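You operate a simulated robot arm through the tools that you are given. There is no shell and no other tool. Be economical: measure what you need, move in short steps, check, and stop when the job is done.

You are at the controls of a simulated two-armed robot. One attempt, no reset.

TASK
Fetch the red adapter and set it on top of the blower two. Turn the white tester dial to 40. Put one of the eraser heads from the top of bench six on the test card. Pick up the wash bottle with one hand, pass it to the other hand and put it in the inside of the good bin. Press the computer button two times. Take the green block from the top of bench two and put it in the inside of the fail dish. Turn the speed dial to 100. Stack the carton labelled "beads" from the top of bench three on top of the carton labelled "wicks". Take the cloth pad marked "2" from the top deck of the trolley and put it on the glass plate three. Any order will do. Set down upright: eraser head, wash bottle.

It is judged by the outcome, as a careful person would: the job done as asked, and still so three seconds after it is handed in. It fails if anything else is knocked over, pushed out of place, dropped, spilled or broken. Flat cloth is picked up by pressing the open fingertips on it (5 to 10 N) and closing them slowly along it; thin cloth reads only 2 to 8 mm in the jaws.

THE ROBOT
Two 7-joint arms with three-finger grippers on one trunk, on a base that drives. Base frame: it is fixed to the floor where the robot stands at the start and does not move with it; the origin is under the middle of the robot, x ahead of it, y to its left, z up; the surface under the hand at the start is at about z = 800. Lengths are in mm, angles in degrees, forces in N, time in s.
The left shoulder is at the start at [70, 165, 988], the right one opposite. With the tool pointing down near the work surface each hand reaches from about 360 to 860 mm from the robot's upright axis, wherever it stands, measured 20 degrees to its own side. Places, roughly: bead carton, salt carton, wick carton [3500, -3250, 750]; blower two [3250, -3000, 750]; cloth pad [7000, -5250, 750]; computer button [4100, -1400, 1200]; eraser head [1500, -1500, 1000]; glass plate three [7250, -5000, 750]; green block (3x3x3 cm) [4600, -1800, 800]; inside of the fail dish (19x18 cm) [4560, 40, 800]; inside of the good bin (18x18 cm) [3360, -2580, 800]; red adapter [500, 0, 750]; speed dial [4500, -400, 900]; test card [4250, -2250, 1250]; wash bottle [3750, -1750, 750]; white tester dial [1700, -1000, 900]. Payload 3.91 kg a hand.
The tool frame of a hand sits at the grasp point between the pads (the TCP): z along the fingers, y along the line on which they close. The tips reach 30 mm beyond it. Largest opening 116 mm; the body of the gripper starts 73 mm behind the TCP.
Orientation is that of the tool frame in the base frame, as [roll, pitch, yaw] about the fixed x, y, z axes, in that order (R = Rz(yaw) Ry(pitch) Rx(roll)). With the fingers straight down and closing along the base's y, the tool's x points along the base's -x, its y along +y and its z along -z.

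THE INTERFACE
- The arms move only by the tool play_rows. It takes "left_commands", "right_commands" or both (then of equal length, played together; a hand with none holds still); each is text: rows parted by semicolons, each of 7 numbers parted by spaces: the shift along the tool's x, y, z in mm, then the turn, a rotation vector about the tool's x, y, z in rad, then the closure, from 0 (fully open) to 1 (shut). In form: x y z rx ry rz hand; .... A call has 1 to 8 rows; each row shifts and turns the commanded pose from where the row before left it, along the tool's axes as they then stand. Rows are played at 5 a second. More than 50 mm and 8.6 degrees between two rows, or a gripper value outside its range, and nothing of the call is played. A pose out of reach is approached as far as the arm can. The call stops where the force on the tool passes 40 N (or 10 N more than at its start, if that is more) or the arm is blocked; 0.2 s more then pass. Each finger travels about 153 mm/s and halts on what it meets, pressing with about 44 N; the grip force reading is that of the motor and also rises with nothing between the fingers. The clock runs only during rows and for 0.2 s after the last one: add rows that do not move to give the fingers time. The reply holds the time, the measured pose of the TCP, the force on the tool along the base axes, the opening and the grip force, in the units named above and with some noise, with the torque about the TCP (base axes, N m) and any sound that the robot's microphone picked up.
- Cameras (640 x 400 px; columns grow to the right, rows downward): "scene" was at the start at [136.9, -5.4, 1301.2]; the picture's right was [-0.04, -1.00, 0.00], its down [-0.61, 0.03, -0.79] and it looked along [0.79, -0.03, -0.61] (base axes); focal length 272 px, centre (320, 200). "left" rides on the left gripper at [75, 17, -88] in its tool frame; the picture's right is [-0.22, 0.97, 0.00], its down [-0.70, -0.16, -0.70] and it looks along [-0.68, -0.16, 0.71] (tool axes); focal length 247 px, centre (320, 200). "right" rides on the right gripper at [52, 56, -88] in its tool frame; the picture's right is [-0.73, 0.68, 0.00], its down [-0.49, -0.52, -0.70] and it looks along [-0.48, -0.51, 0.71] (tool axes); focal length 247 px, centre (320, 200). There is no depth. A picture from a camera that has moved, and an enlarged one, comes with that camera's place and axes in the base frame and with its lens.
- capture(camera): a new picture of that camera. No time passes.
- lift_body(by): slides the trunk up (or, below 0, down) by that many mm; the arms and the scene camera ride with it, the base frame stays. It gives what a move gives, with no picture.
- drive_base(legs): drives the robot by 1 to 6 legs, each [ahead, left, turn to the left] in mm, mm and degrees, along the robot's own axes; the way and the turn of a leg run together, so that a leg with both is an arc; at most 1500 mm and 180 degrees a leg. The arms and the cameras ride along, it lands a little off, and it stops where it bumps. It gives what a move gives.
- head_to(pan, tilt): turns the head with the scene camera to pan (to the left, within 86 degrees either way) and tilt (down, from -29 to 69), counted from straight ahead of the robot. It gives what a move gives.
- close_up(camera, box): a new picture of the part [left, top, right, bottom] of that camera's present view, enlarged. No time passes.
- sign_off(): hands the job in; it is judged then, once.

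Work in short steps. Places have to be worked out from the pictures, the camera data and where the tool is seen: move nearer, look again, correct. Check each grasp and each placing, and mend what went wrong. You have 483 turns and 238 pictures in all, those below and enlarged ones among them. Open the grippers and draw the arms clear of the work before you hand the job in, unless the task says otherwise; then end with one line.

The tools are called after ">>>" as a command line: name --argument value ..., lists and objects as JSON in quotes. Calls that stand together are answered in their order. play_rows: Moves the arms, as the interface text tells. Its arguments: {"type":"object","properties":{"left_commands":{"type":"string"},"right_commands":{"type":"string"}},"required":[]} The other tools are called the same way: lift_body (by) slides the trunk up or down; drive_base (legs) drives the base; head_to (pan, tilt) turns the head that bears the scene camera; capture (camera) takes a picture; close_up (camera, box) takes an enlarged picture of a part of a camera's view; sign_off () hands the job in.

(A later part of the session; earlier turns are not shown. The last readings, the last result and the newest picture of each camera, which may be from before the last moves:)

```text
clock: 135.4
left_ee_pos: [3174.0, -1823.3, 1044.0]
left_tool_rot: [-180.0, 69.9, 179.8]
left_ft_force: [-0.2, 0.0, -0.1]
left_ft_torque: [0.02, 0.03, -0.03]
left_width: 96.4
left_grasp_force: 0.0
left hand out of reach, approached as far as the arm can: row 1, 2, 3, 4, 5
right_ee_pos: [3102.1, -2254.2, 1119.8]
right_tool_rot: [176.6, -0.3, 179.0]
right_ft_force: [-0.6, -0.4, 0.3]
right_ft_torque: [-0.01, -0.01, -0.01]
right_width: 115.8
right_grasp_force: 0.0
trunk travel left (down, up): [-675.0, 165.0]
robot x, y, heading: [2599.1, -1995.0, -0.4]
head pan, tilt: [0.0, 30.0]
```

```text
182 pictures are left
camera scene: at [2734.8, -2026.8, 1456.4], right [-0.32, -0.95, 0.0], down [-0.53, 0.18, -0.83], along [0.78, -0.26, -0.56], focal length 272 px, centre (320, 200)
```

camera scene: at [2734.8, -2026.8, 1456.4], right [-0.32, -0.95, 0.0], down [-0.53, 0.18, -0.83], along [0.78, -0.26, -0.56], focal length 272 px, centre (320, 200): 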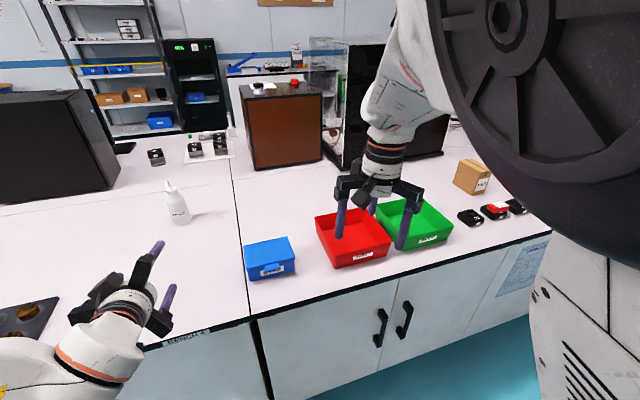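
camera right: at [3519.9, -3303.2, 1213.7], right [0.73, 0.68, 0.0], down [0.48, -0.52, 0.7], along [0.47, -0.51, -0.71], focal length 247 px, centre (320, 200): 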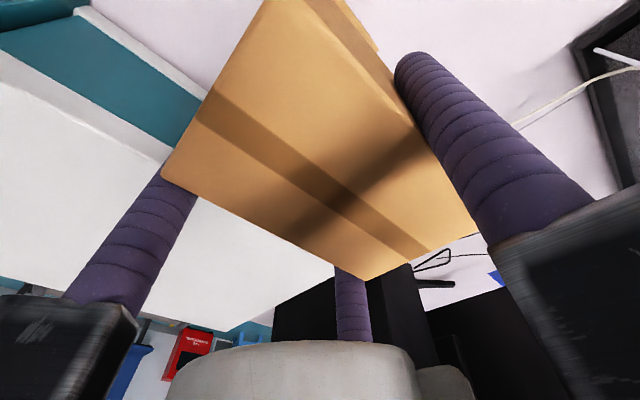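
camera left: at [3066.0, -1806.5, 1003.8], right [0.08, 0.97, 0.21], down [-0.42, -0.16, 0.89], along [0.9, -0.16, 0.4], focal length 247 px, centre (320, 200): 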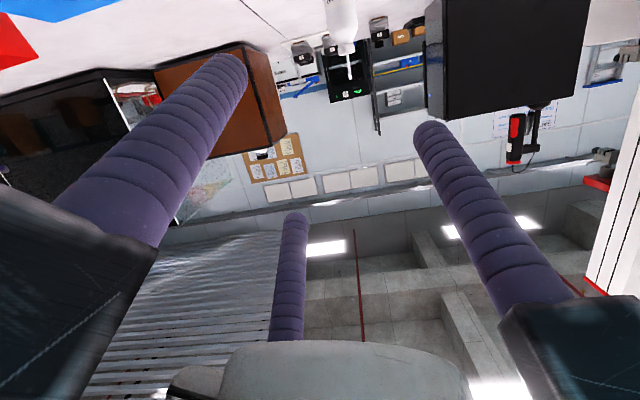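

The head seems hindered by the raised right elbow. I move the right hand forward 120 mm to relax that arm, and bring left hand lower/back into reach gradually.

>>> play_rows --right_commands "-40 0 0 0.03 0 0 0; -40 0 0 0.03 0 0 0; -40 0 0 0 0 0 0"

>>> head_to --pan 15 --tilt 35

>>> capture --camera "scene"

```text
clock: 136.2
left_ee_pos: [3176.8, -1821.8, 1043.8]
left_tool_rot: [180.0, 69.7, 179.7]
left_ft_force: [0.8, 0.2, 0.2]
left_ft_torque: [0.01, -0.01, 0.04]
left_width: 96.7
left_grasp_force: 0.1
right_ee_pos: [3225.3, -2256.2, 1121.7]
right_tool_rot: [-179.6, -0.2, 179.1]
right_ft_force: [0.0, 0.2, 0.5]
right_ft_torque: [0.03, 0.02, 0.0]
right_width: 116.1
right_grasp_force: 0.1
trunk travel left (down, up): [-675.0, 165.0]
robot x, y, heading: [2603.3, -1999.4, -0.3]
head pan, tilt: [0.0, 30.0]
```

```text
clock: 137.0
left_ee_pos: [3174.6, -1823.2, 1044.6]
left_tool_rot: [180.0, 69.9, 179.8]
left_ft_force: [0.1, -0.7, 0.0]
left_ft_torque: [-0.01, -0.02, -0.02]
left_width: 96.2
left_grasp_force: 0.0
right_ee_pos: [3223.0, -2256.8, 1124.0]
right_tool_rot: [-179.5, 0.0, 179.1]
right_ft_force: [-0.3, 1.0, 0.4]
right_ft_torque: [0.0, -0.03, 0.01]
right_width: 116.1
right_grasp_force: 0.0
trunk travel left (down, up): [-675.0, 165.0]
robot x, y, heading: [2600.6, -1998.8, -0.4]
head pan, tilt: [15.0, 35.0]
```

```text
181 pictures are left
camera scene: at [2736.5, -1976.3, 1455.1], right [0.25, -0.97, 0.0], down [-0.55, -0.14, -0.82], along [0.79, 0.21, -0.57], focal length 272 px, centre (320, 200)
```

scene: 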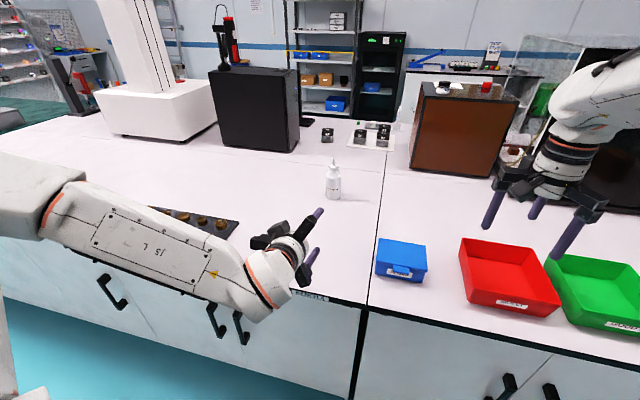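

Head free now. Zoom the bottle to refine its location.

>>> close_up --camera "scene" --box '[283, 140, 383, 210]'

```text
5.71 times, centred on (333, 175) of scene
camera zoom: at [2736.5, -1976.3, 1455.1], right [0.25, -0.97, 0.0], down [-0.55, -0.14, -0.82], along [0.79, 0.21, -0.57], focal length 1556 px, centre (246, 343)
```

zoom: 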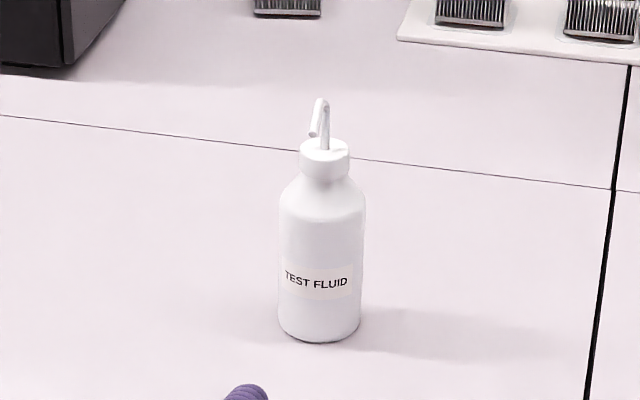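

Bottle ≈[3672, −1784], Ø≈63, straight to z≈900, cap 925–950. Drive 200 ahead, with the hands high.

>>> drive_base --legs '[[190, 0, 0]]'

>>> play_rows --left_commands "40 7 14 0 0 0 0.17; 40 7 14 0 0 0 0.17; 40 7 14 0 0 0 0.17; 35 7 20 0 0 0 0.17; 0 0 0 0 0 0 0.17"

>>> capture --camera "scene"

>>> capture --camera "left"

```text
clock: 138.6
left_ee_pos: [3364.9, -1824.7, 1044.6]
left_tool_rot: [-180.0, 69.8, 179.7]
left_ft_force: [0.8, -0.4, -0.5]
left_ft_torque: [0.0, -0.03, 0.04]
left_width: 96.3
left_grasp_force: 0.0
right_ee_pos: [3412.2, -2258.4, 1123.7]
right_tool_rot: [-179.6, 0.0, 179.0]
right_ft_force: [-0.4, -0.1, 0.3]
right_ft_torque: [-0.01, 0.0, -0.01]
right_width: 116.2
right_grasp_force: 0.1
trunk travel left (down, up): [-675.0, 165.0]
robot x, y, heading: [2791.6, -1995.0, -0.5]
head pan, tilt: [15.0, 35.0]
```

```text
clock: 139.8
left_ee_pos: [3370.6, -1797.5, 877.6]
left_tool_rot: [180.0, 69.9, 179.6]
left_ft_force: [0.1, -0.8, 0.4]
left_ft_torque: [0.02, 0.0, -0.01]
left_width: 96.1
left_grasp_force: 0.0
right_ee_pos: [3411.9, -2258.1, 1123.8]
right_tool_rot: [-179.5, 0.0, 178.9]
right_ft_force: [0.2, 0.4, -0.3]
right_ft_torque: [-0.01, 0.02, 0.04]
right_width: 116.0
right_grasp_force: 0.1
trunk travel left (down, up): [-675.0, 165.0]
robot x, y, heading: [2796.6, -1998.3, -0.8]
head pan, tilt: [15.0, 35.0]
```

```text
179 pictures are left
camera scene: at [2926.1, -1978.3, 1455.1], right [0.25, -0.97, 0.0], down [-0.55, -0.14, -0.82], along [0.79, 0.21, -0.57], focal length 272 px, centre (320, 200)
```

scene: 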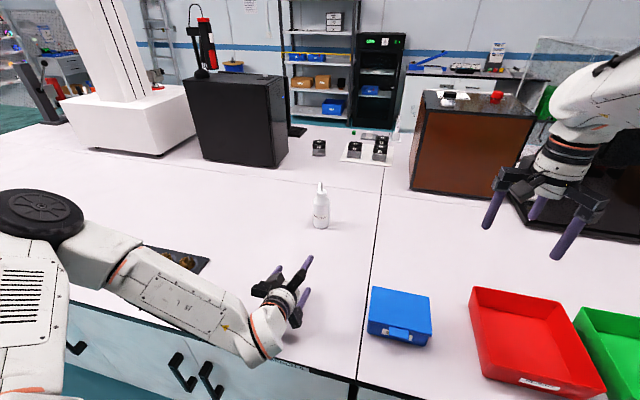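

```text
178 pictures are left
camera left: at [3261.8, -1780.6, 837.4], right [0.08, 0.97, 0.21], down [-0.42, -0.16, 0.89], along [0.9, -0.16, 0.4], focal length 247 px, centre (320, 200)
```

left: 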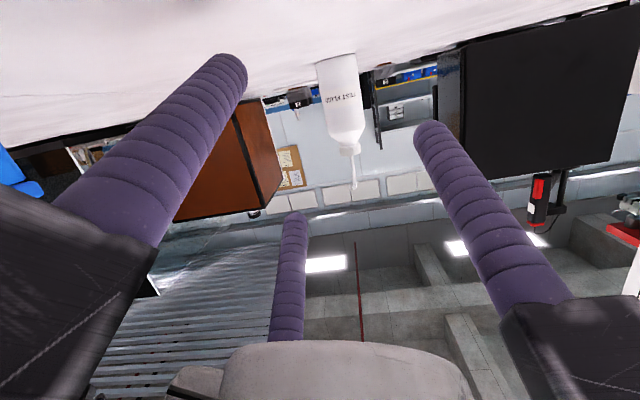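

Bottle's y ≈ −1783 by this view. Lower 12 mm, shift +3 in y, and advance 200 mm.

>>> play_rows --left_commands "11.3 3 4.1 0 0 0 0.17; -13.7 0 37.6 0 0 0 0.17; -13.7 0 37.6 0 0 0 0.17; -13.7 0 37.6 0 0 0 0.17; -13.7 0 37.6 0 0 0 0.17; -13.7 0 37.6 0 0 0 0.17; 0 0 0 0 0 0 0.17"

>>> capture --camera "left"

>>> close_up --camera "scene" --box '[240, 160, 400, 270]'

```text
clock: 141.3
left_ee_pos: [3570.1, -1795.7, 864.4]
left_tool_rot: [-180.0, 70.0, 179.6]
left_ft_force: [0.6, -0.9, -0.2]
left_ft_torque: [0.01, 0.02, -0.01]
left_width: 96.5
left_grasp_force: 0.1
right_ee_pos: [3412.2, -2259.1, 1122.9]
right_tool_rot: [-179.5, 0.0, 178.9]
right_ft_force: [-0.8, -0.3, 0.7]
right_ft_torque: [0.01, -0.01, -0.03]
right_width: 116.2
right_grasp_force: 0.1
trunk travel left (down, up): [-675.0, 165.0]
robot x, y, heading: [2791.6, -2000.0, -0.3]
head pan, tilt: [15.0, 35.0]
```

```text
177 pictures are left
camera left: at [3461.5, -1777.9, 824.9], right [0.08, 0.97, 0.21], down [-0.42, -0.16, 0.89], along [0.9, -0.16, 0.39], focal length 247 px, centre (320, 200)
```

left: 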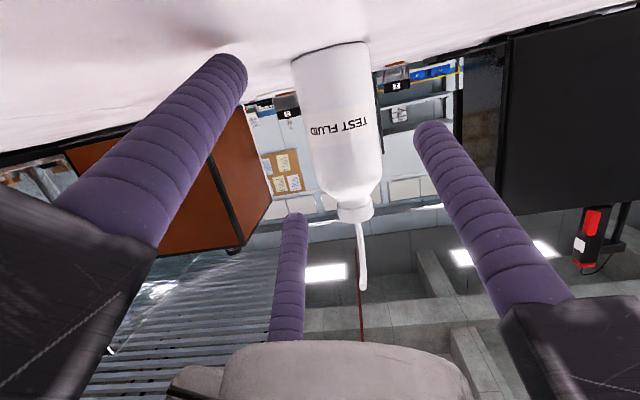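

```text
3.64 times, centred on (320, 215) of scene
camera zoom: at [2925.9, -1977.5, 1455.1], right [0.25, -0.97, 0.0], down [-0.55, -0.14, -0.82], along [0.79, 0.21, -0.57], focal length 990 px, centre (320, 146)
```

zoom: 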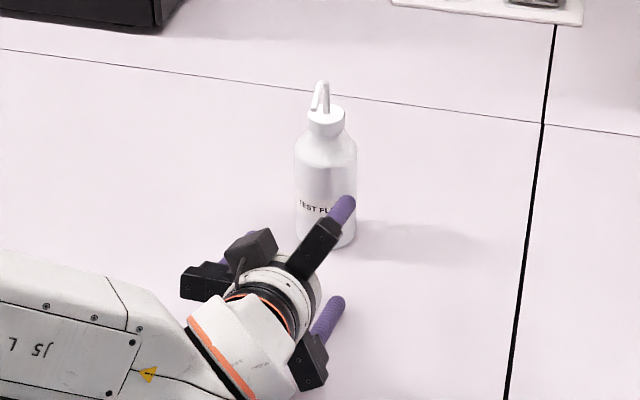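

Alignment good within ~2 mm. Open slightly wider (100 mm), raise 2 mm, shift +2 y and advance 60 mm.

>>> play_rows --left_commands "-1.9 2 -0.7 0 0 0 0.14; -10.3 0 28.2 0 0 0 0.14; -10.3 0 28.2 0 0 0 0.14; 0 0 0 0 0 0 0.14"

>>> capture --camera "left"

>>> close_up --camera "scene" --box '[240, 160, 400, 270]'

```text
clock: 142.3
left_ee_pos: [3628.6, -1792.4, 867.4]
left_tool_rot: [180.0, 69.9, 179.9]
left_ft_force: [0.9, 0.2, -0.4]
left_ft_torque: [-0.02, -0.01, -0.01]
left_width: 99.7
left_grasp_force: 0.1
right_ee_pos: [3412.3, -2256.1, 1123.4]
right_tool_rot: [-179.6, 0.0, 179.1]
right_ft_force: [0.1, 0.1, 0.3]
right_ft_torque: [0.0, 0.0, -0.02]
right_width: 115.9
right_grasp_force: 0.1
trunk travel left (down, up): [-675.0, 165.0]
robot x, y, heading: [2790.3, -1998.1, -0.5]
head pan, tilt: [15.0, 35.0]
```

```text
175 pictures are left
camera left: at [3520.9, -1775.5, 826.4], right [0.08, 0.97, 0.21], down [-0.42, -0.16, 0.89], along [0.9, -0.16, 0.39], focal length 247 px, centre (320, 200)
```

left: 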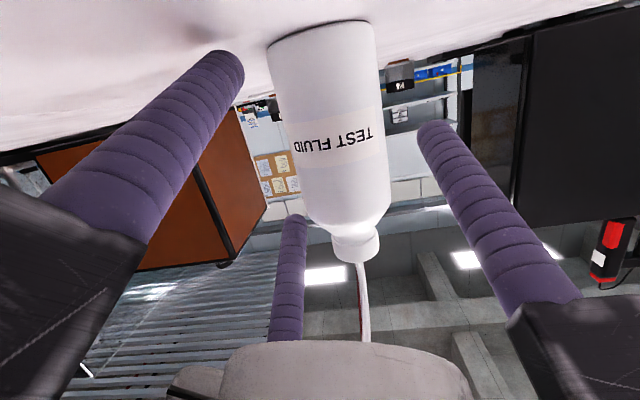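

```text
3.64 times, centred on (320, 215) of scene
camera zoom: at [2925.9, -1977.4, 1455.1], right [0.25, -0.97, 0.0], down [-0.55, -0.14, -0.82], along [0.79, 0.21, -0.57], focal length 990 px, centre (320, 146)
```

zoom: 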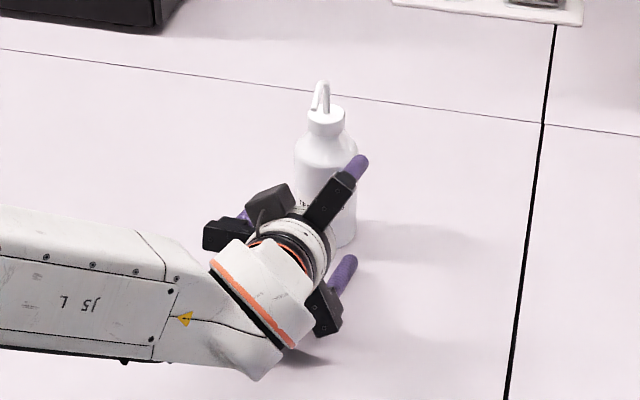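

Bottle centre y≈−1784; I shift the hand 4 mm to −y for equal gaps and advance the last 32 mm.

>>> play_rows --left_commands "0 -4 0 0 0 0 0.14; -5.5 0 15 0 0 0 0.14; -5.5 0 15 0 0 0 0.14; 0 0 0 0 0 0 0.14"

>>> capture --camera "left"

>>> close_up --camera "scene" --box '[240, 160, 400, 270]'

```text
clock: 143.3
left_ee_pos: [3661.0, -1796.1, 866.2]
left_tool_rot: [-179.9, 69.9, 179.9]
left_ft_force: [-0.3, 0.3, 0.1]
left_ft_torque: [-0.01, 0.01, 0.01]
left_width: 99.8
left_grasp_force: 0.0
right_ee_pos: [3412.6, -2259.1, 1124.1]
right_tool_rot: [-179.5, 0.1, 178.9]
right_ft_force: [0.7, 0.2, 0.2]
right_ft_torque: [-0.01, -0.02, -0.01]
right_width: 116.0
right_grasp_force: 0.1
trunk travel left (down, up): [-675.0, 165.0]
robot x, y, heading: [2790.9, -2000.2, -0.2]
head pan, tilt: [15.0, 35.0]
```

```text
173 pictures are left
camera left: at [3553.4, -1780.1, 825.7], right [0.08, 0.97, 0.21], down [-0.42, -0.16, 0.89], along [0.9, -0.16, 0.39], focal length 247 px, centre (320, 200)
```

left: 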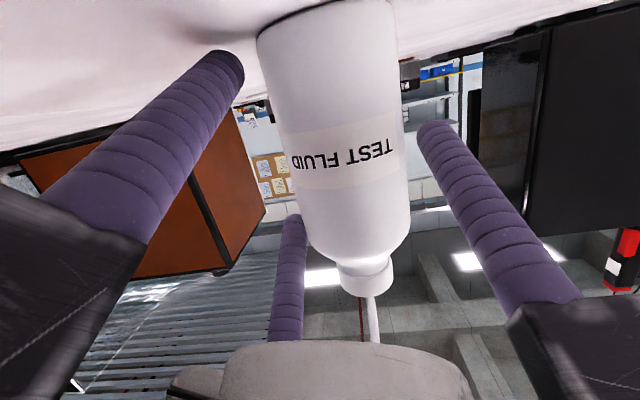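

```text
3.64 times, centred on (320, 215) of scene
camera zoom: at [2926.2, -1977.5, 1455.1], right [0.25, -0.97, 0.0], down [-0.56, -0.14, -0.82], along [0.79, 0.21, -0.57], focal length 990 px, centre (320, 146)
```

zoom: 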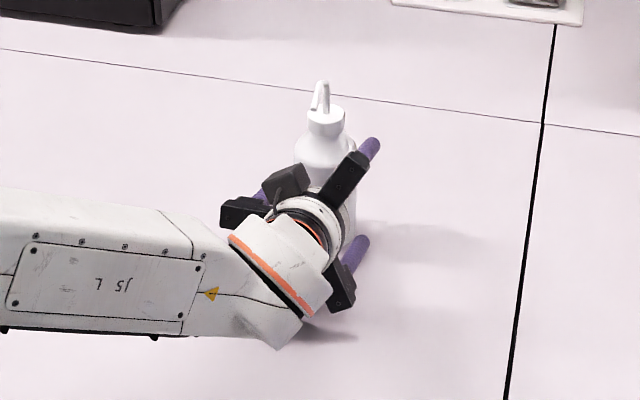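

Bottle is between the fingers. Close slowly.

>>> play_rows --left_commands "0 0 0 0 0 0 0.18; 0 0 0 0 0 0 0.21; 0 0 0 0 0 0 0.24; 0 0 0 0 0 0 0.27; 0 0 0 0 0 0 0.30; 0 0 0 0 0 0 0.33; 0 0 0 0 0 0 0.36"

>>> capture --camera "left"

>>> close_up --camera "scene" --box '[240, 160, 400, 270]'

```text
clock: 144.9
left_ee_pos: [3661.5, -1796.9, 869.1]
left_tool_rot: [179.7, 70.1, 179.5]
left_ft_force: [5.2, 3.7, 14.8]
left_ft_torque: [0.79, -0.58, -0.14]
left_width: 83.2
left_grasp_force: 44.1
right_ee_pos: [3412.1, -2258.3, 1123.5]
right_tool_rot: [-179.5, -0.1, 179.0]
right_ft_force: [-0.6, -0.6, 0.0]
right_ft_torque: [0.01, -0.02, -0.04]
right_width: 115.8
right_grasp_force: 0.0
trunk travel left (down, up): [-675.0, 165.0]
robot x, y, heading: [2792.4, -1998.7, -0.3]
head pan, tilt: [15.0, 35.0]
```

```text
171 pictures are left
camera left: at [3553.8, -1779.6, 828.5], right [0.08, 0.97, 0.21], down [-0.42, -0.16, 0.89], along [0.9, -0.16, 0.4], focal length 247 px, centre (320, 200)
```

left: 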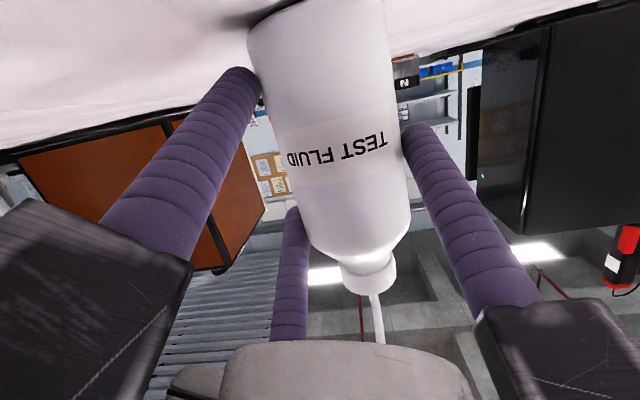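

```text
3.64 times, centred on (320, 215) of scene
camera zoom: at [2925.0, -1977.9, 1455.3], right [0.25, -0.97, 0.0], down [-0.55, -0.14, -0.82], along [0.79, 0.21, -0.57], focal length 990 px, centre (320, 146)
```

zoom: 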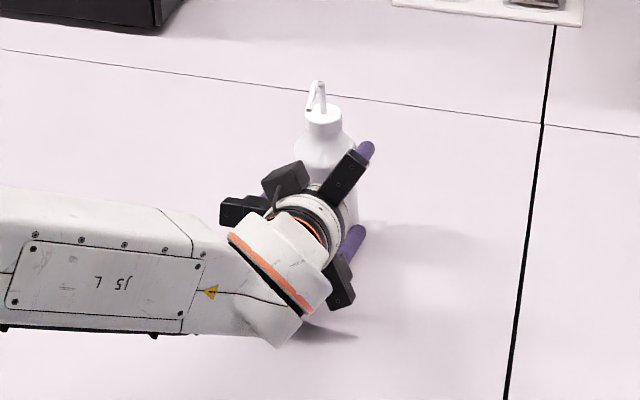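

Gripped (83 mm). Lift straight up 60 mm in steps.

>>> play_rows --left_commands "-9.4 0 -3.4 0 0 0 0.4; -18.8 0 -6.8 0 0 0 0.4; -28 0 -10.3 0 0 0 0.4; 0 0 0 0 0 0 0.4"

>>> close_up --camera "scene" --box '[240, 130, 400, 240]'

>>> capture --camera "left"

```text
clock: 145.9
left_ee_pos: [3662.2, -1797.1, 925.6]
left_tool_rot: [180.0, 69.7, 179.7]
left_ft_force: [-0.3, 0.5, -1.6]
left_ft_torque: [-0.02, 0.01, 0.01]
left_width: 83.1
left_grasp_force: 44.5
right_ee_pos: [3413.4, -2259.9, 1123.5]
right_tool_rot: [-179.5, -0.1, 179.1]
right_ft_force: [0.2, 0.0, 0.0]
right_ft_torque: [-0.04, 0.0, 0.01]
right_width: 115.8
right_grasp_force: 0.1
trunk travel left (down, up): [-675.0, 165.0]
robot x, y, heading: [2792.7, -1997.5, -0.2]
head pan, tilt: [15.0, 35.0]
```

```text
3.64 times, centred on (320, 185) of scene
camera zoom: at [2927.9, -1977.5, 1454.8], right [0.25, -0.97, 0.0], down [-0.56, -0.14, -0.82], along [0.79, 0.21, -0.57], focal length 990 px, centre (320, 254)
```

zoom: 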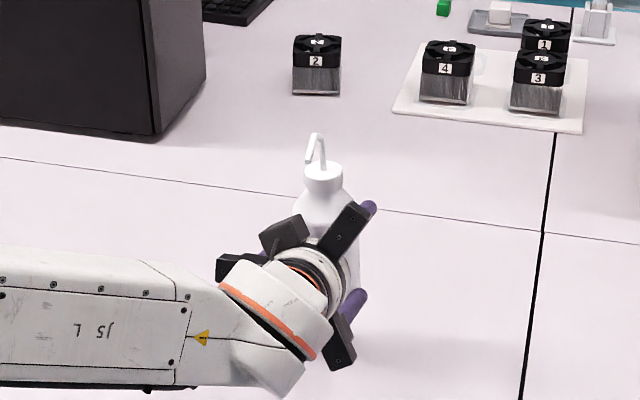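

```text
168 pictures are left
camera left: at [3554.1, -1779.8, 884.8], right [0.08, 0.97, 0.21], down [-0.42, -0.16, 0.9], along [0.91, -0.16, 0.39], focal length 247 px, centre (320, 200)
```

left: 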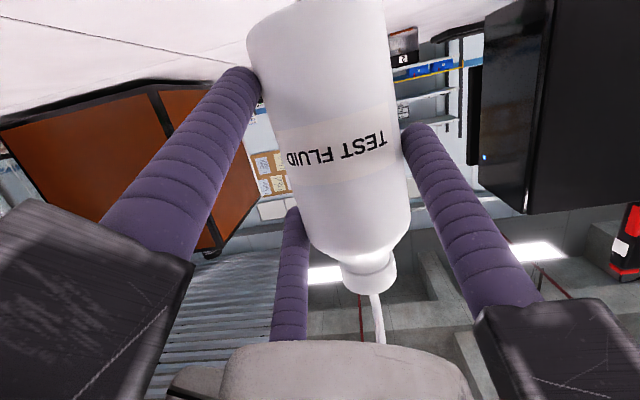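

Bottle lifted, upright. Now raise it and draw it toward the robot's centre line for the hand-over.

>>> play_rows --left_commands "-37.6 0 -13.7 0 0 0 0.4; -37.6 0 -13.7 0 0 0 0.4; 4 -25 -38 0 0 0 0.4; 4 -25 -38 0 0 0 0.4; 4 -25 -38 0 0 0 0.4; 4 -25 -38 0 0 0 0.4; 4 -25 -38 0 0 0 0.4; 0 -25 -30 0 0 0 0.4"

>>> capture --camera "scene"

```text
clock: 147.8
left_ee_pos: [3446.4, -1947.8, 1064.9]
left_tool_rot: [179.6, 69.9, 179.4]
left_ft_force: [-0.4, -0.2, -2.8]
left_ft_torque: [-0.05, 0.02, 0.0]
left_width: 82.9
left_grasp_force: 44.2
right_ee_pos: [3412.3, -2260.2, 1123.1]
right_tool_rot: [-179.7, 0.0, 179.0]
right_ft_force: [-0.5, 0.3, -0.5]
right_ft_torque: [0.02, -0.01, 0.02]
right_width: 115.9
right_grasp_force: 0.1
trunk travel left (down, up): [-675.0, 165.0]
robot x, y, heading: [2792.5, -2001.5, -0.6]
head pan, tilt: [15.0, 35.0]
```

```text
167 pictures are left
camera scene: at [2925.8, -1979.8, 1455.1], right [0.25, -0.97, 0.0], down [-0.55, -0.14, -0.82], along [0.79, 0.21, -0.57], focal length 272 px, centre (320, 200)
```

scene: 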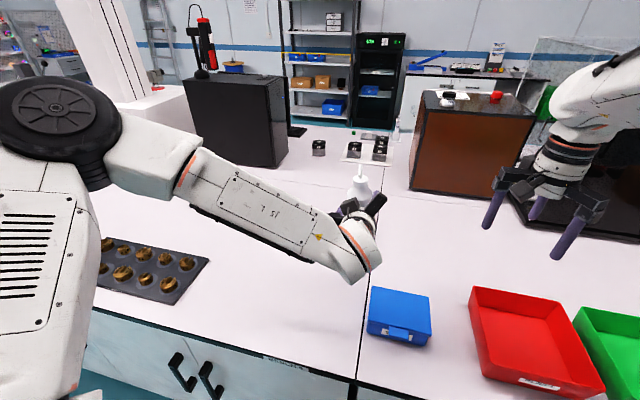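

Shift the bottle another 60 mm right, and raise/yaw the right hand (thumb to 150°) so its fingers will miss the spout.

>>> play_rows --left_commands "0 -10 0 0 0 0 0.4; 0 -10 0 0 0 0 0.4; 0 -10 0 0 0 0 0.4; 0 -10 0 0 0 0 0.4; 0 -10 0 0 0 0 0.4; 0 -10 0 0 0 0 0.4; 0 0 0 0 0 0 0.4; 0 0 0 0 0 0 0.4" --right_commands "0 0 -16 0 0 -0.131 0.3; 0 0 -16 0 0 -0.131 0.3; 0 0 -16 0 0 -0.131 0.3; 0 0 -16 0 0 -0.131 0.3; 0 0 -16 0 0 -0.131 0.3; 0 0 -16 0 0 -0.131 0.3; 0 0 -16 0 0 -0.131 0.3; 0 0 -16 0 0 -0.131 0.3"

>>> head_to --pan 0 --tilt 30

>>> capture --camera "scene"

>>> capture --camera "right"

```text
clock: 149.6
left_ee_pos: [3447.5, -2007.0, 1064.4]
left_tool_rot: [180.0, 69.9, 179.7]
left_ft_force: [0.2, 0.0, -1.7]
left_ft_torque: [-0.05, 0.07, 0.02]
left_width: 82.9
left_grasp_force: 44.4
right_ee_pos: [3413.9, -2257.3, 1252.3]
right_tool_rot: [-179.7, -0.3, -120.8]
right_ft_force: [0.0, 0.2, 1.0]
right_ft_torque: [0.01, 0.01, 0.02]
right_width: 81.5
right_grasp_force: 0.0
trunk travel left (down, up): [-675.0, 165.0]
robot x, y, heading: [2790.6, -1999.8, -0.2]
head pan, tilt: [15.0, 35.0]
```

```text
clock: 150.3
left_ee_pos: [3448.1, -2007.1, 1062.7]
left_tool_rot: [-180.0, 69.8, 179.7]
left_ft_force: [-0.7, 0.4, -1.4]
left_ft_torque: [0.0, 0.04, -0.03]
left_width: 82.8
left_grasp_force: 44.0
right_ee_pos: [3413.1, -2258.5, 1250.4]
right_tool_rot: [-179.8, -0.5, -120.8]
right_ft_force: [0.1, 0.7, 0.1]
right_ft_torque: [-0.02, -0.01, 0.03]
right_width: 81.2
right_grasp_force: 0.1
trunk travel left (down, up): [-675.0, 165.0]
robot x, y, heading: [2789.5, -1999.5, -0.2]
head pan, tilt: [0.0, 30.0]
```

```text
166 pictures are left
camera scene: at [2932.2, -2000.6, 1462.7], right [-0.01, -1.0, 0.0], down [-0.5, 0.0, -0.87], along [0.87, -0.01, -0.5], focal length 272 px, centre (320, 200)
```

scene: 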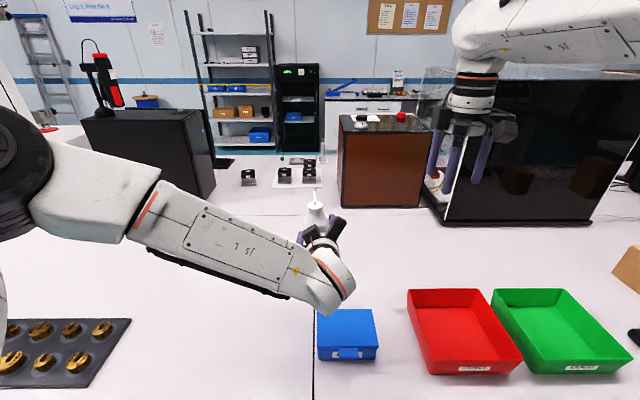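

```text
165 pictures are left
camera right: at [3337.8, -2273.3, 1338.2], right [-0.21, 0.98, -0.01], down [0.7, 0.15, 0.7], along [0.68, 0.14, -0.72], focal length 247 px, centre (320, 200)
```

right: 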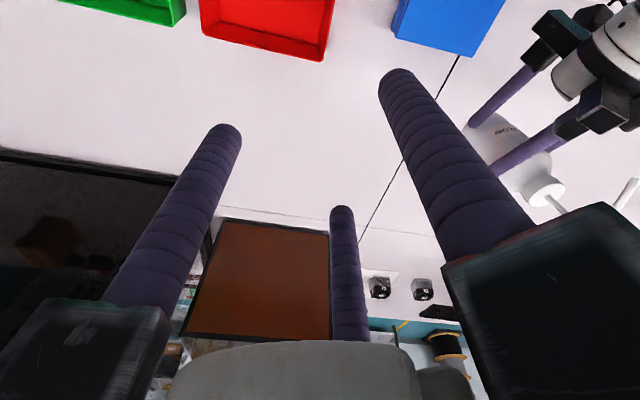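

Zoom on the bottle cap in the scene view to pin the cap's position.

>>> close_up --camera "scene" --box '[270, 170, 370, 240]'

>>> close_up --camera "right" --box '[440, 60, 640, 260]'

```text
5.71 times, centred on (320, 205) of scene
camera zoom: at [2932.2, -2000.6, 1462.7], right [-0.01, -1.0, 0.0], down [-0.5, 0.0, -0.87], along [0.87, -0.01, -0.5], focal length 1556 px, centre (320, 171)
```

zoom: 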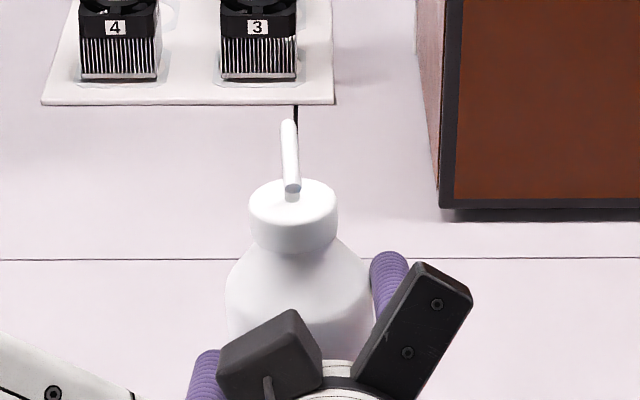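

```text
2.00 times, centred on (540, 160) of right
camera zoom: at [3337.8, -2273.3, 1338.2], right [-0.21, 0.98, -0.01], down [0.7, 0.15, 0.7], along [0.68, 0.14, -0.72], focal length 494 px, centre (-120, 280)
```

zoom: 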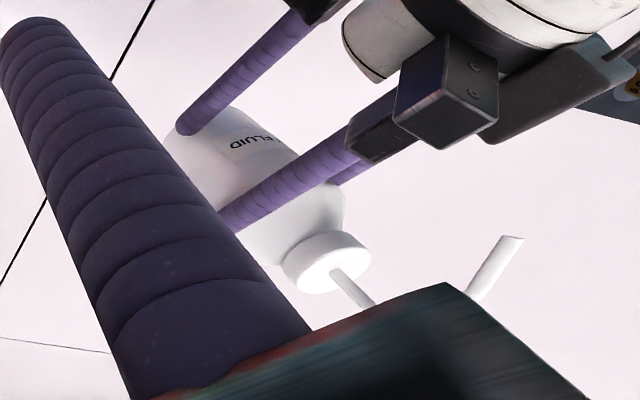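

Triangulating: cap centre ≈[3459, −1998], top ≈1144; the spout points toward −x, ~50 mm long, apex ≈1195. So right fingers should be at 0/120/240°: yaw −150. I turn and move above the cap, tips at z≈1222.

>>> play_rows --right_commands "0 0 -5 0 0 0.1275 0.45; 0 0 0 0 0 0.1275 0.45; 0 0 0 0 0 0.1275 0.45; 0 0 0 0 0 0.1275 0.45; -28 33.7 0 0 0 0 0.45; -28 33.7 0 0 0 0 0.45; -28 33.7 0 0 0 0 0.45; -28 33.7 0 0 0 0 0.45"

>>> capture --camera "right"

```text
clock: 152.1
left_ee_pos: [3447.8, -2004.8, 1062.7]
left_tool_rot: [-179.6, 69.8, 180.0]
left_ft_force: [-0.9, 0.3, -2.1]
left_ft_torque: [-0.03, 0.03, -0.06]
left_width: 82.9
left_grasp_force: 44.4
right_ee_pos: [3441.8, -2082.1, 1253.1]
right_tool_rot: [-179.6, -0.4, -150.2]
right_ft_force: [-0.1, -0.6, 0.1]
right_ft_torque: [-0.08, 0.02, 0.0]
right_width: 63.7
right_grasp_force: 0.1
trunk travel left (down, up): [-675.0, 165.0]
robot x, y, heading: [2790.0, -1995.2, -0.6]
head pan, tilt: [0.0, 30.0]
```

```text
162 pictures are left
camera right: at [3368.8, -2058.9, 1340.2], right [0.3, 0.95, -0.01], down [0.68, -0.2, 0.7], along [0.67, -0.22, -0.71], focal length 247 px, centre (320, 200)
```

right: 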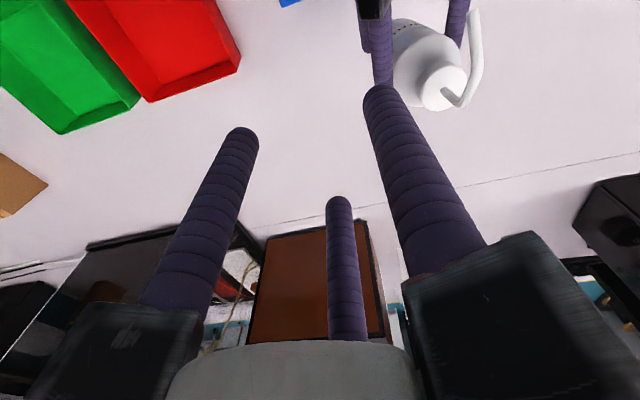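

Cap at ≈[3463, −1996], spout along −x confirmed. Move over the cap.

>>> play_rows --right_commands "-20 21.5 0 0 0 0 0.45; -20 21.5 0 0 0 0 0.45; -20 21.5 0 0 0 0 0.45; 0 0 0 0 0 0 0.45"

>>> capture --camera "right"

>>> close_up --camera "scene" --box '[240, 100, 400, 240]'

```text
clock: 153.1
left_ee_pos: [3446.9, -2007.3, 1062.9]
left_tool_rot: [179.9, 69.9, 179.7]
left_ft_force: [-0.5, -0.1, -1.9]
left_ft_torque: [-0.03, 0.02, 0.01]
left_width: 82.6
left_grasp_force: 43.9
right_ee_pos: [3461.4, -1999.9, 1253.8]
right_tool_rot: [-179.6, -0.3, -150.1]
right_ft_force: [-0.8, 0.6, 0.1]
right_ft_torque: [0.02, -0.02, 0.01]
right_width: 63.6
right_grasp_force: 0.2
trunk travel left (down, up): [-675.0, 165.0]
robot x, y, heading: [2793.9, -1992.5, -0.6]
head pan, tilt: [0.0, 30.0]
```

```text
161 pictures are left
camera right: at [3388.1, -1976.7, 1340.9], right [0.3, 0.96, -0.01], down [0.68, -0.21, 0.7], along [0.67, -0.21, -0.71], focal length 247 px, centre (320, 200)
```

right: 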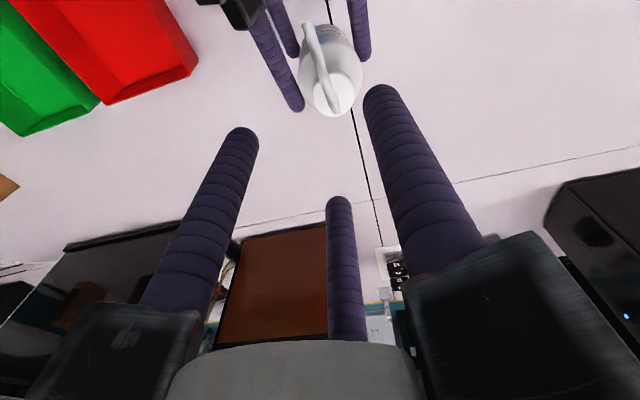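

```text
2.86 times, centred on (320, 170) of scene
camera zoom: at [2931.9, -2001.0, 1462.8], right [-0.01, -1.0, 0.0], down [-0.5, 0.0, -0.87], along [0.87, -0.01, -0.5], focal length 778 px, centre (320, 286)
```

zoom: 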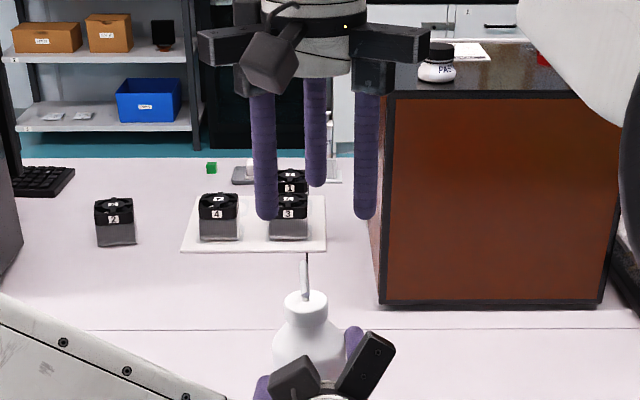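

Fine-shift +5 mm in y, descend 60 mm and look again.

>>> play_rows --right_commands "-2.5 4.3 0 0 0 0 0.45; 0 0 20 0 0 0 0.45; 0 0 20 0 0 0 0.45; 0 0 20 0 0 0 0.45; 0 0 0 0 0 0 0.45"

>>> capture --camera "right"

>>> close_up --camera "scene" --box '[240, 120, 400, 240]'

```text
clock: 154.3
left_ee_pos: [3448.1, -2006.2, 1063.4]
left_tool_rot: [-180.0, 69.9, 179.7]
left_ft_force: [0.6, 0.0, -2.5]
left_ft_torque: [-0.03, 0.02, 0.01]
left_width: 82.8
left_grasp_force: 44.4
right_ee_pos: [3462.5, -1994.4, 1193.7]
right_tool_rot: [-179.6, -0.3, -150.1]
right_ft_force: [-0.1, 0.4, 0.5]
right_ft_torque: [0.02, 0.01, 0.02]
right_width: 63.9
right_grasp_force: 0.0
trunk travel left (down, up): [-675.0, 165.0]
robot x, y, heading: [2790.0, -1995.8, -0.4]
head pan, tilt: [0.0, 30.0]
```

```text
159 pictures are left
camera right: at [3388.5, -1971.8, 1280.9], right [0.3, 0.96, -0.01], down [0.68, -0.21, 0.7], along [0.67, -0.21, -0.71], focal length 247 px, centre (320, 200)
```

right: 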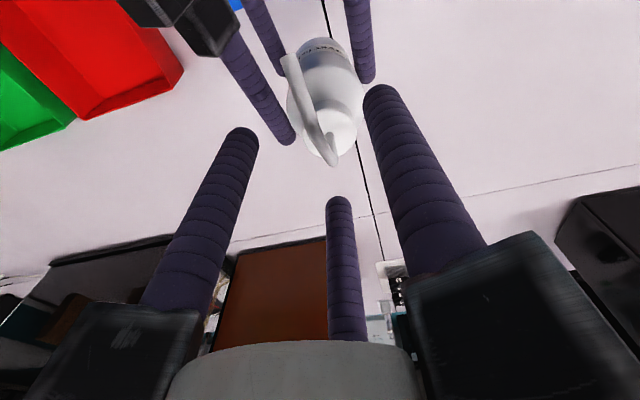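

```text
3.33 times, centred on (320, 180) of scene
camera zoom: at [2931.9, -2000.7, 1462.8], right [-0.01, -1.0, 0.0], down [-0.5, 0.0, -0.87], along [0.87, -0.01, -0.5], focal length 908 px, centre (320, 267)
```

zoom: 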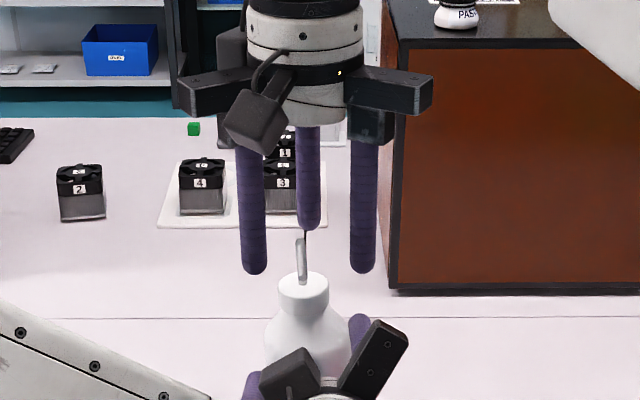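

Cap is centred within a few mm. Descend the remaining 39 mm watching forces.

>>> play_rows --right_commands "-3 0 15 0 0 0 0.45; 0 0 12 0 0 0 0.45; 0 0 11 0 0 0 0.45; 0 0 0 0 0 0 0.45"

>>> capture --camera "right"

>>> close_up --camera "scene" --box '[240, 120, 400, 240]'

```text
clock: 155.3
left_ee_pos: [3447.5, -2005.8, 1063.4]
left_tool_rot: [-179.9, 69.9, 179.7]
left_ft_force: [0.3, 0.9, -1.7]
left_ft_torque: [-0.03, 0.05, -0.01]
left_width: 82.4
left_grasp_force: 43.9
right_ee_pos: [3465.3, -1993.4, 1155.4]
right_tool_rot: [-179.5, -0.3, -150.1]
right_ft_force: [-0.8, -0.5, -0.3]
right_ft_torque: [-0.01, -0.01, 0.01]
right_width: 63.9
right_grasp_force: 0.0
trunk travel left (down, up): [-675.0, 165.0]
robot x, y, heading: [2790.9, -1995.0, -0.1]
head pan, tilt: [0.0, 30.0]
```

```text
157 pictures are left
camera right: at [3392.0, -1970.4, 1242.0], right [0.3, 0.96, -0.01], down [0.68, -0.21, 0.7], along [0.67, -0.21, -0.71], focal length 247 px, centre (320, 200)
```

right: 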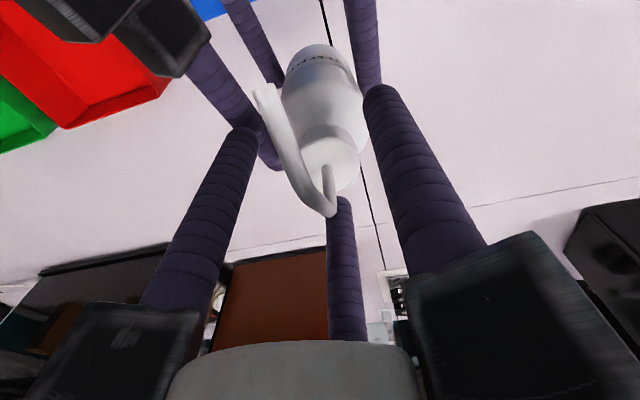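

```text
3.33 times, centred on (320, 180) of scene
camera zoom: at [2932.2, -2000.6, 1462.7], right [-0.01, -1.0, 0.0], down [-0.5, 0.0, -0.87], along [0.87, -0.01, -0.5], focal length 908 px, centre (320, 267)
```

zoom: 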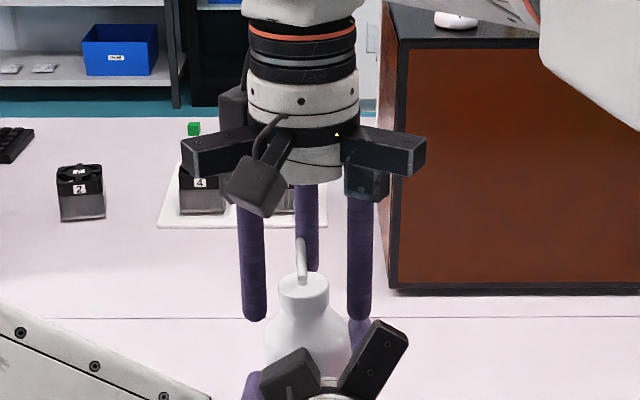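

Cap is between the fingertips. Shift +3 mm y and close slowly to ~45 mm first.

>>> play_rows --right_commands "-1.5 2.6 0 0 0 0 0.45; 0 0 0 0 0 0 0.5; 0 0 0 0 0 0 0.54; 0 0 0 0 0 0 0.58; 0 0 0 0 0 0 0.6"

>>> capture --camera "right"

```text
clock: 156.5
left_ee_pos: [3448.5, -2006.9, 1063.7]
left_tool_rot: [-180.0, 69.8, 179.7]
left_ft_force: [0.6, 0.0, -2.1]
left_ft_torque: [0.0, 0.09, -0.02]
left_width: 83.2
left_grasp_force: 44.0
right_ee_pos: [3466.1, -1989.7, 1155.7]
right_tool_rot: [-179.6, -0.3, -150.1]
right_ft_force: [0.1, -0.8, 0.6]
right_ft_torque: [0.02, 0.0, -0.04]
right_width: 46.5
right_grasp_force: 0.0
trunk travel left (down, up): [-675.0, 165.0]
robot x, y, heading: [2791.4, -1994.6, -0.4]
head pan, tilt: [0.0, 30.0]
```

```text
155 pictures are left
camera right: at [3391.7, -1967.4, 1242.0], right [0.3, 0.96, -0.01], down [0.68, -0.2, 0.7], along [0.67, -0.21, -0.71], focal length 247 px, centre (320, 200)
```

right: 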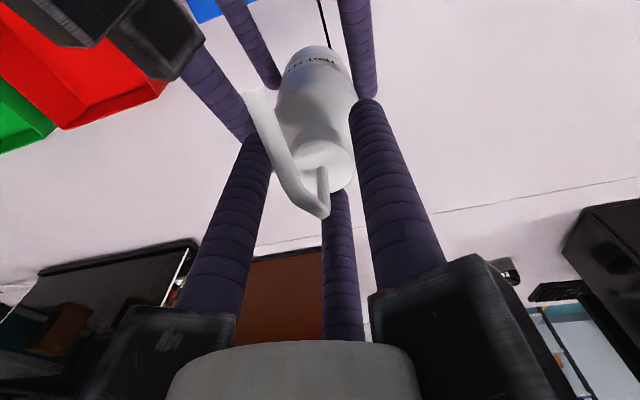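

Continue closing onto the cap gently.

>>> play_rows --right_commands "0 0 0 0 0 0 0.63; 0 0 0 0 0 0 0.66; 0 0 0 0 0 0 0.69; 0 0 0 0 0 0 0.72; 0 0 0 0 0 0 0.75"

>>> capture --camera "right"

>>> close_up --camera "scene" --box '[240, 120, 400, 240]'

```text
clock: 157.7
left_ee_pos: [3447.9, -2006.9, 1063.5]
left_tool_rot: [179.8, 69.9, 179.5]
left_ft_force: [-12.9, 0.8, 1.2]
left_ft_torque: [0.08, -1.05, 0.25]
left_width: 82.2
left_grasp_force: 43.3
right_ee_pos: [3465.0, -1990.8, 1155.0]
right_tool_rot: [-179.6, -0.2, -150.2]
right_ft_force: [14.4, -1.5, -3.7]
right_ft_torque: [-0.15, -0.26, -0.02]
right_width: 35.7
right_grasp_force: 6.3
trunk travel left (down, up): [-675.0, 165.0]
robot x, y, heading: [2794.0, -1998.1, -0.5]
head pan, tilt: [0.0, 30.0]
```

```text
154 pictures are left
camera right: at [3391.9, -1967.6, 1242.0], right [0.3, 0.96, -0.01], down [0.68, -0.21, 0.7], along [0.67, -0.21, -0.71], focal length 247 px, centre (320, 200)
```

right: 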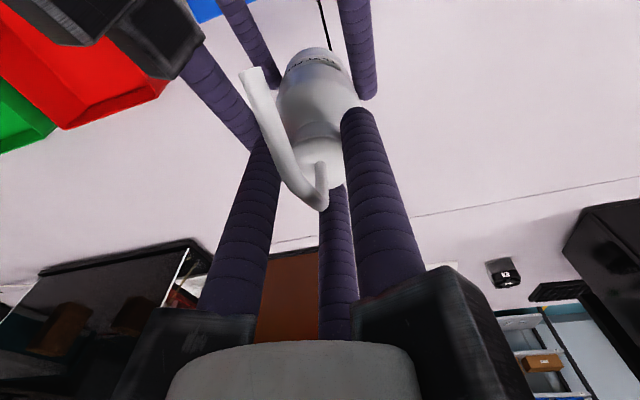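

```text
3.33 times, centred on (320, 180) of scene
camera zoom: at [2932.2, -2000.6, 1462.7], right [-0.01, -1.0, 0.0], down [-0.5, 0.0, -0.87], along [0.87, -0.01, -0.5], focal length 908 px, centre (320, 267)
```

zoom: 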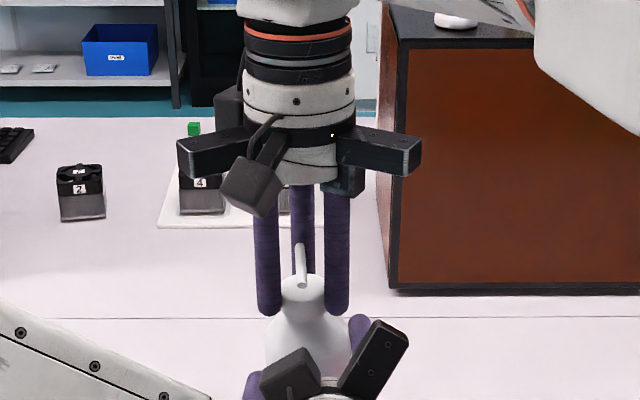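

The far finger presses first (14 N). I shift the right hand +4 mm in x and finish closing.

>>> play_rows --right_commands "-3.5 -2 0 0 0 0 0.72; 0 0 0 0 0 0 0.76; 0 0 0 0 0 0 0.8; 0 0 0 0 0 0 0.8"

```text
clock: 158.7
left_ee_pos: [3448.7, -2005.5, 1062.7]
left_tool_rot: [179.8, 69.9, 179.6]
left_ft_force: [26.6, -0.8, -6.7]
left_ft_torque: [0.24, 1.03, -0.07]
left_width: 81.6
left_grasp_force: 43.5
right_ee_pos: [3468.7, -1990.3, 1155.7]
right_tool_rot: [-179.6, -0.4, -150.0]
right_ft_force: [-27.0, 1.4, 4.1]
right_ft_torque: [-0.29, 1.51, -0.36]
right_width: 34.6
right_grasp_force: 43.6
trunk travel left (down, up): [-675.0, 165.0]
robot x, y, heading: [2786.3, -1996.0, -0.6]
head pan, tilt: [0.0, 30.0]
```

Firm cap grip. Relieve the side load by moving right hand −2.5 mm in x.

>>> play_rows --right_commands "2.2 1.2 0 0 0 0 0.85; 0 0 0 0 0 0 0.85"

>>> capture --camera "right"

```text
clock: 159.3
left_ee_pos: [3446.9, -2007.5, 1064.2]
left_tool_rot: [-179.9, 69.9, 179.7]
left_ft_force: [-0.1, 2.3, 2.2]
left_ft_torque: [0.06, 0.11, 0.15]
left_width: 81.5
left_grasp_force: 44.0
right_ee_pos: [3468.3, -1991.8, 1156.2]
right_tool_rot: [-179.5, -0.2, -150.1]
right_ft_force: [0.2, -2.3, -2.2]
right_ft_torque: [-0.22, -0.11, -0.13]
right_width: 34.5
right_grasp_force: 43.6
trunk travel left (down, up): [-675.0, 165.0]
robot x, y, heading: [2792.9, -1997.6, -0.4]
head pan, tilt: [0.0, 30.0]
```

```text
152 pictures are left
camera right: at [3394.0, -1967.8, 1242.1], right [0.3, 0.95, -0.01], down [0.68, -0.21, 0.7], along [0.67, -0.21, -0.71], focal length 247 px, centre (320, 200)
```

right: 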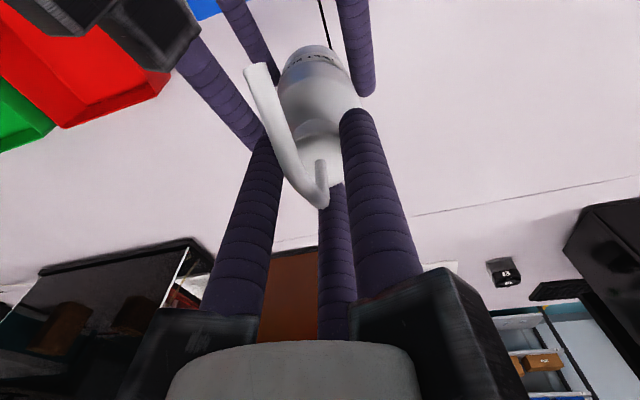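

Loads near zero; both hands hold it. Open the left hand and see that the right hand bears the weight.

>>> play_rows --left_commands "0 0 0 0 0 0 0.28; 0 0 0 0 0 0 0.24; 0 0 0 0 0 0 0.18; 0 0 0 0 0 0 0.1; 0 0 0 0 0 0 0.1"

>>> capture --camera "left"

```text
clock: 160.5
left_ee_pos: [3448.9, -2005.6, 1063.9]
left_tool_rot: [179.9, 69.8, 179.7]
left_ft_force: [0.2, -0.2, 0.0]
left_ft_torque: [-0.02, 0.0, 0.01]
left_width: 104.4
left_grasp_force: 0.1
right_ee_pos: [3466.9, -1990.8, 1155.6]
right_tool_rot: [-179.6, -0.2, -150.1]
right_ft_force: [0.9, -0.2, 0.1]
right_ft_torque: [0.02, 0.01, 0.0]
right_width: 34.4
right_grasp_force: 44.2
trunk travel left (down, up): [-675.0, 165.0]
robot x, y, heading: [2791.1, -1995.2, -0.5]
head pan, tilt: [0.0, 30.0]
```

```text
151 pictures are left
camera left: at [3339.5, -1989.3, 1023.2], right [0.08, 0.97, 0.21], down [-0.42, -0.16, 0.89], along [0.9, -0.16, 0.39], focal length 247 px, centre (320, 200)
```

left: 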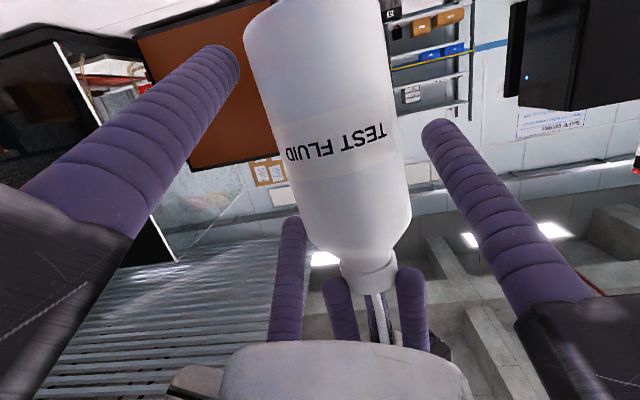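

The bottle hangs from the right hand. Withdraw the left hand straight back along −x.

>>> play_rows --left_commands "7 0 -19 0 0 0 0.05; 13.7 0 -37.6 0 0 0 0; 13.7 0 -37.6 0 0 0 0; 0 0 0 0 0 0 0"

>>> capture --camera "scene"

```text
clock: 161.5
left_ee_pos: [3348.4, -2005.8, 1064.5]
left_tool_rot: [-179.9, 69.8, 179.8]
left_ft_force: [-0.2, -0.4, -0.4]
left_ft_torque: [-0.01, 0.0, -0.02]
left_width: 115.8
left_grasp_force: 0.0
right_ee_pos: [3468.4, -1989.8, 1154.5]
right_tool_rot: [-179.6, -0.4, -150.0]
right_ft_force: [-0.4, 1.0, 0.8]
right_ft_torque: [0.0, 0.02, 0.0]
right_width: 34.4
right_grasp_force: 43.6
trunk travel left (down, up): [-675.0, 165.0]
robot x, y, heading: [2791.2, -1998.0, -0.4]
head pan, tilt: [0.0, 30.0]
```

```text
150 pictures are left
camera scene: at [2933.6, -1999.8, 1462.6], right [-0.01, -1.0, 0.0], down [-0.5, 0.0, -0.87], along [0.87, -0.01, -0.5], focal length 272 px, centre (320, 200)
```

scene: 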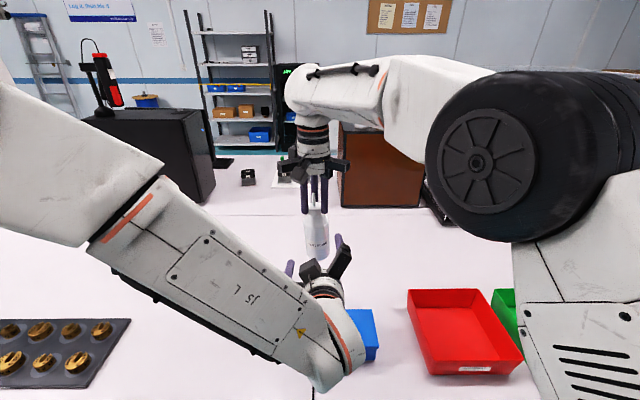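

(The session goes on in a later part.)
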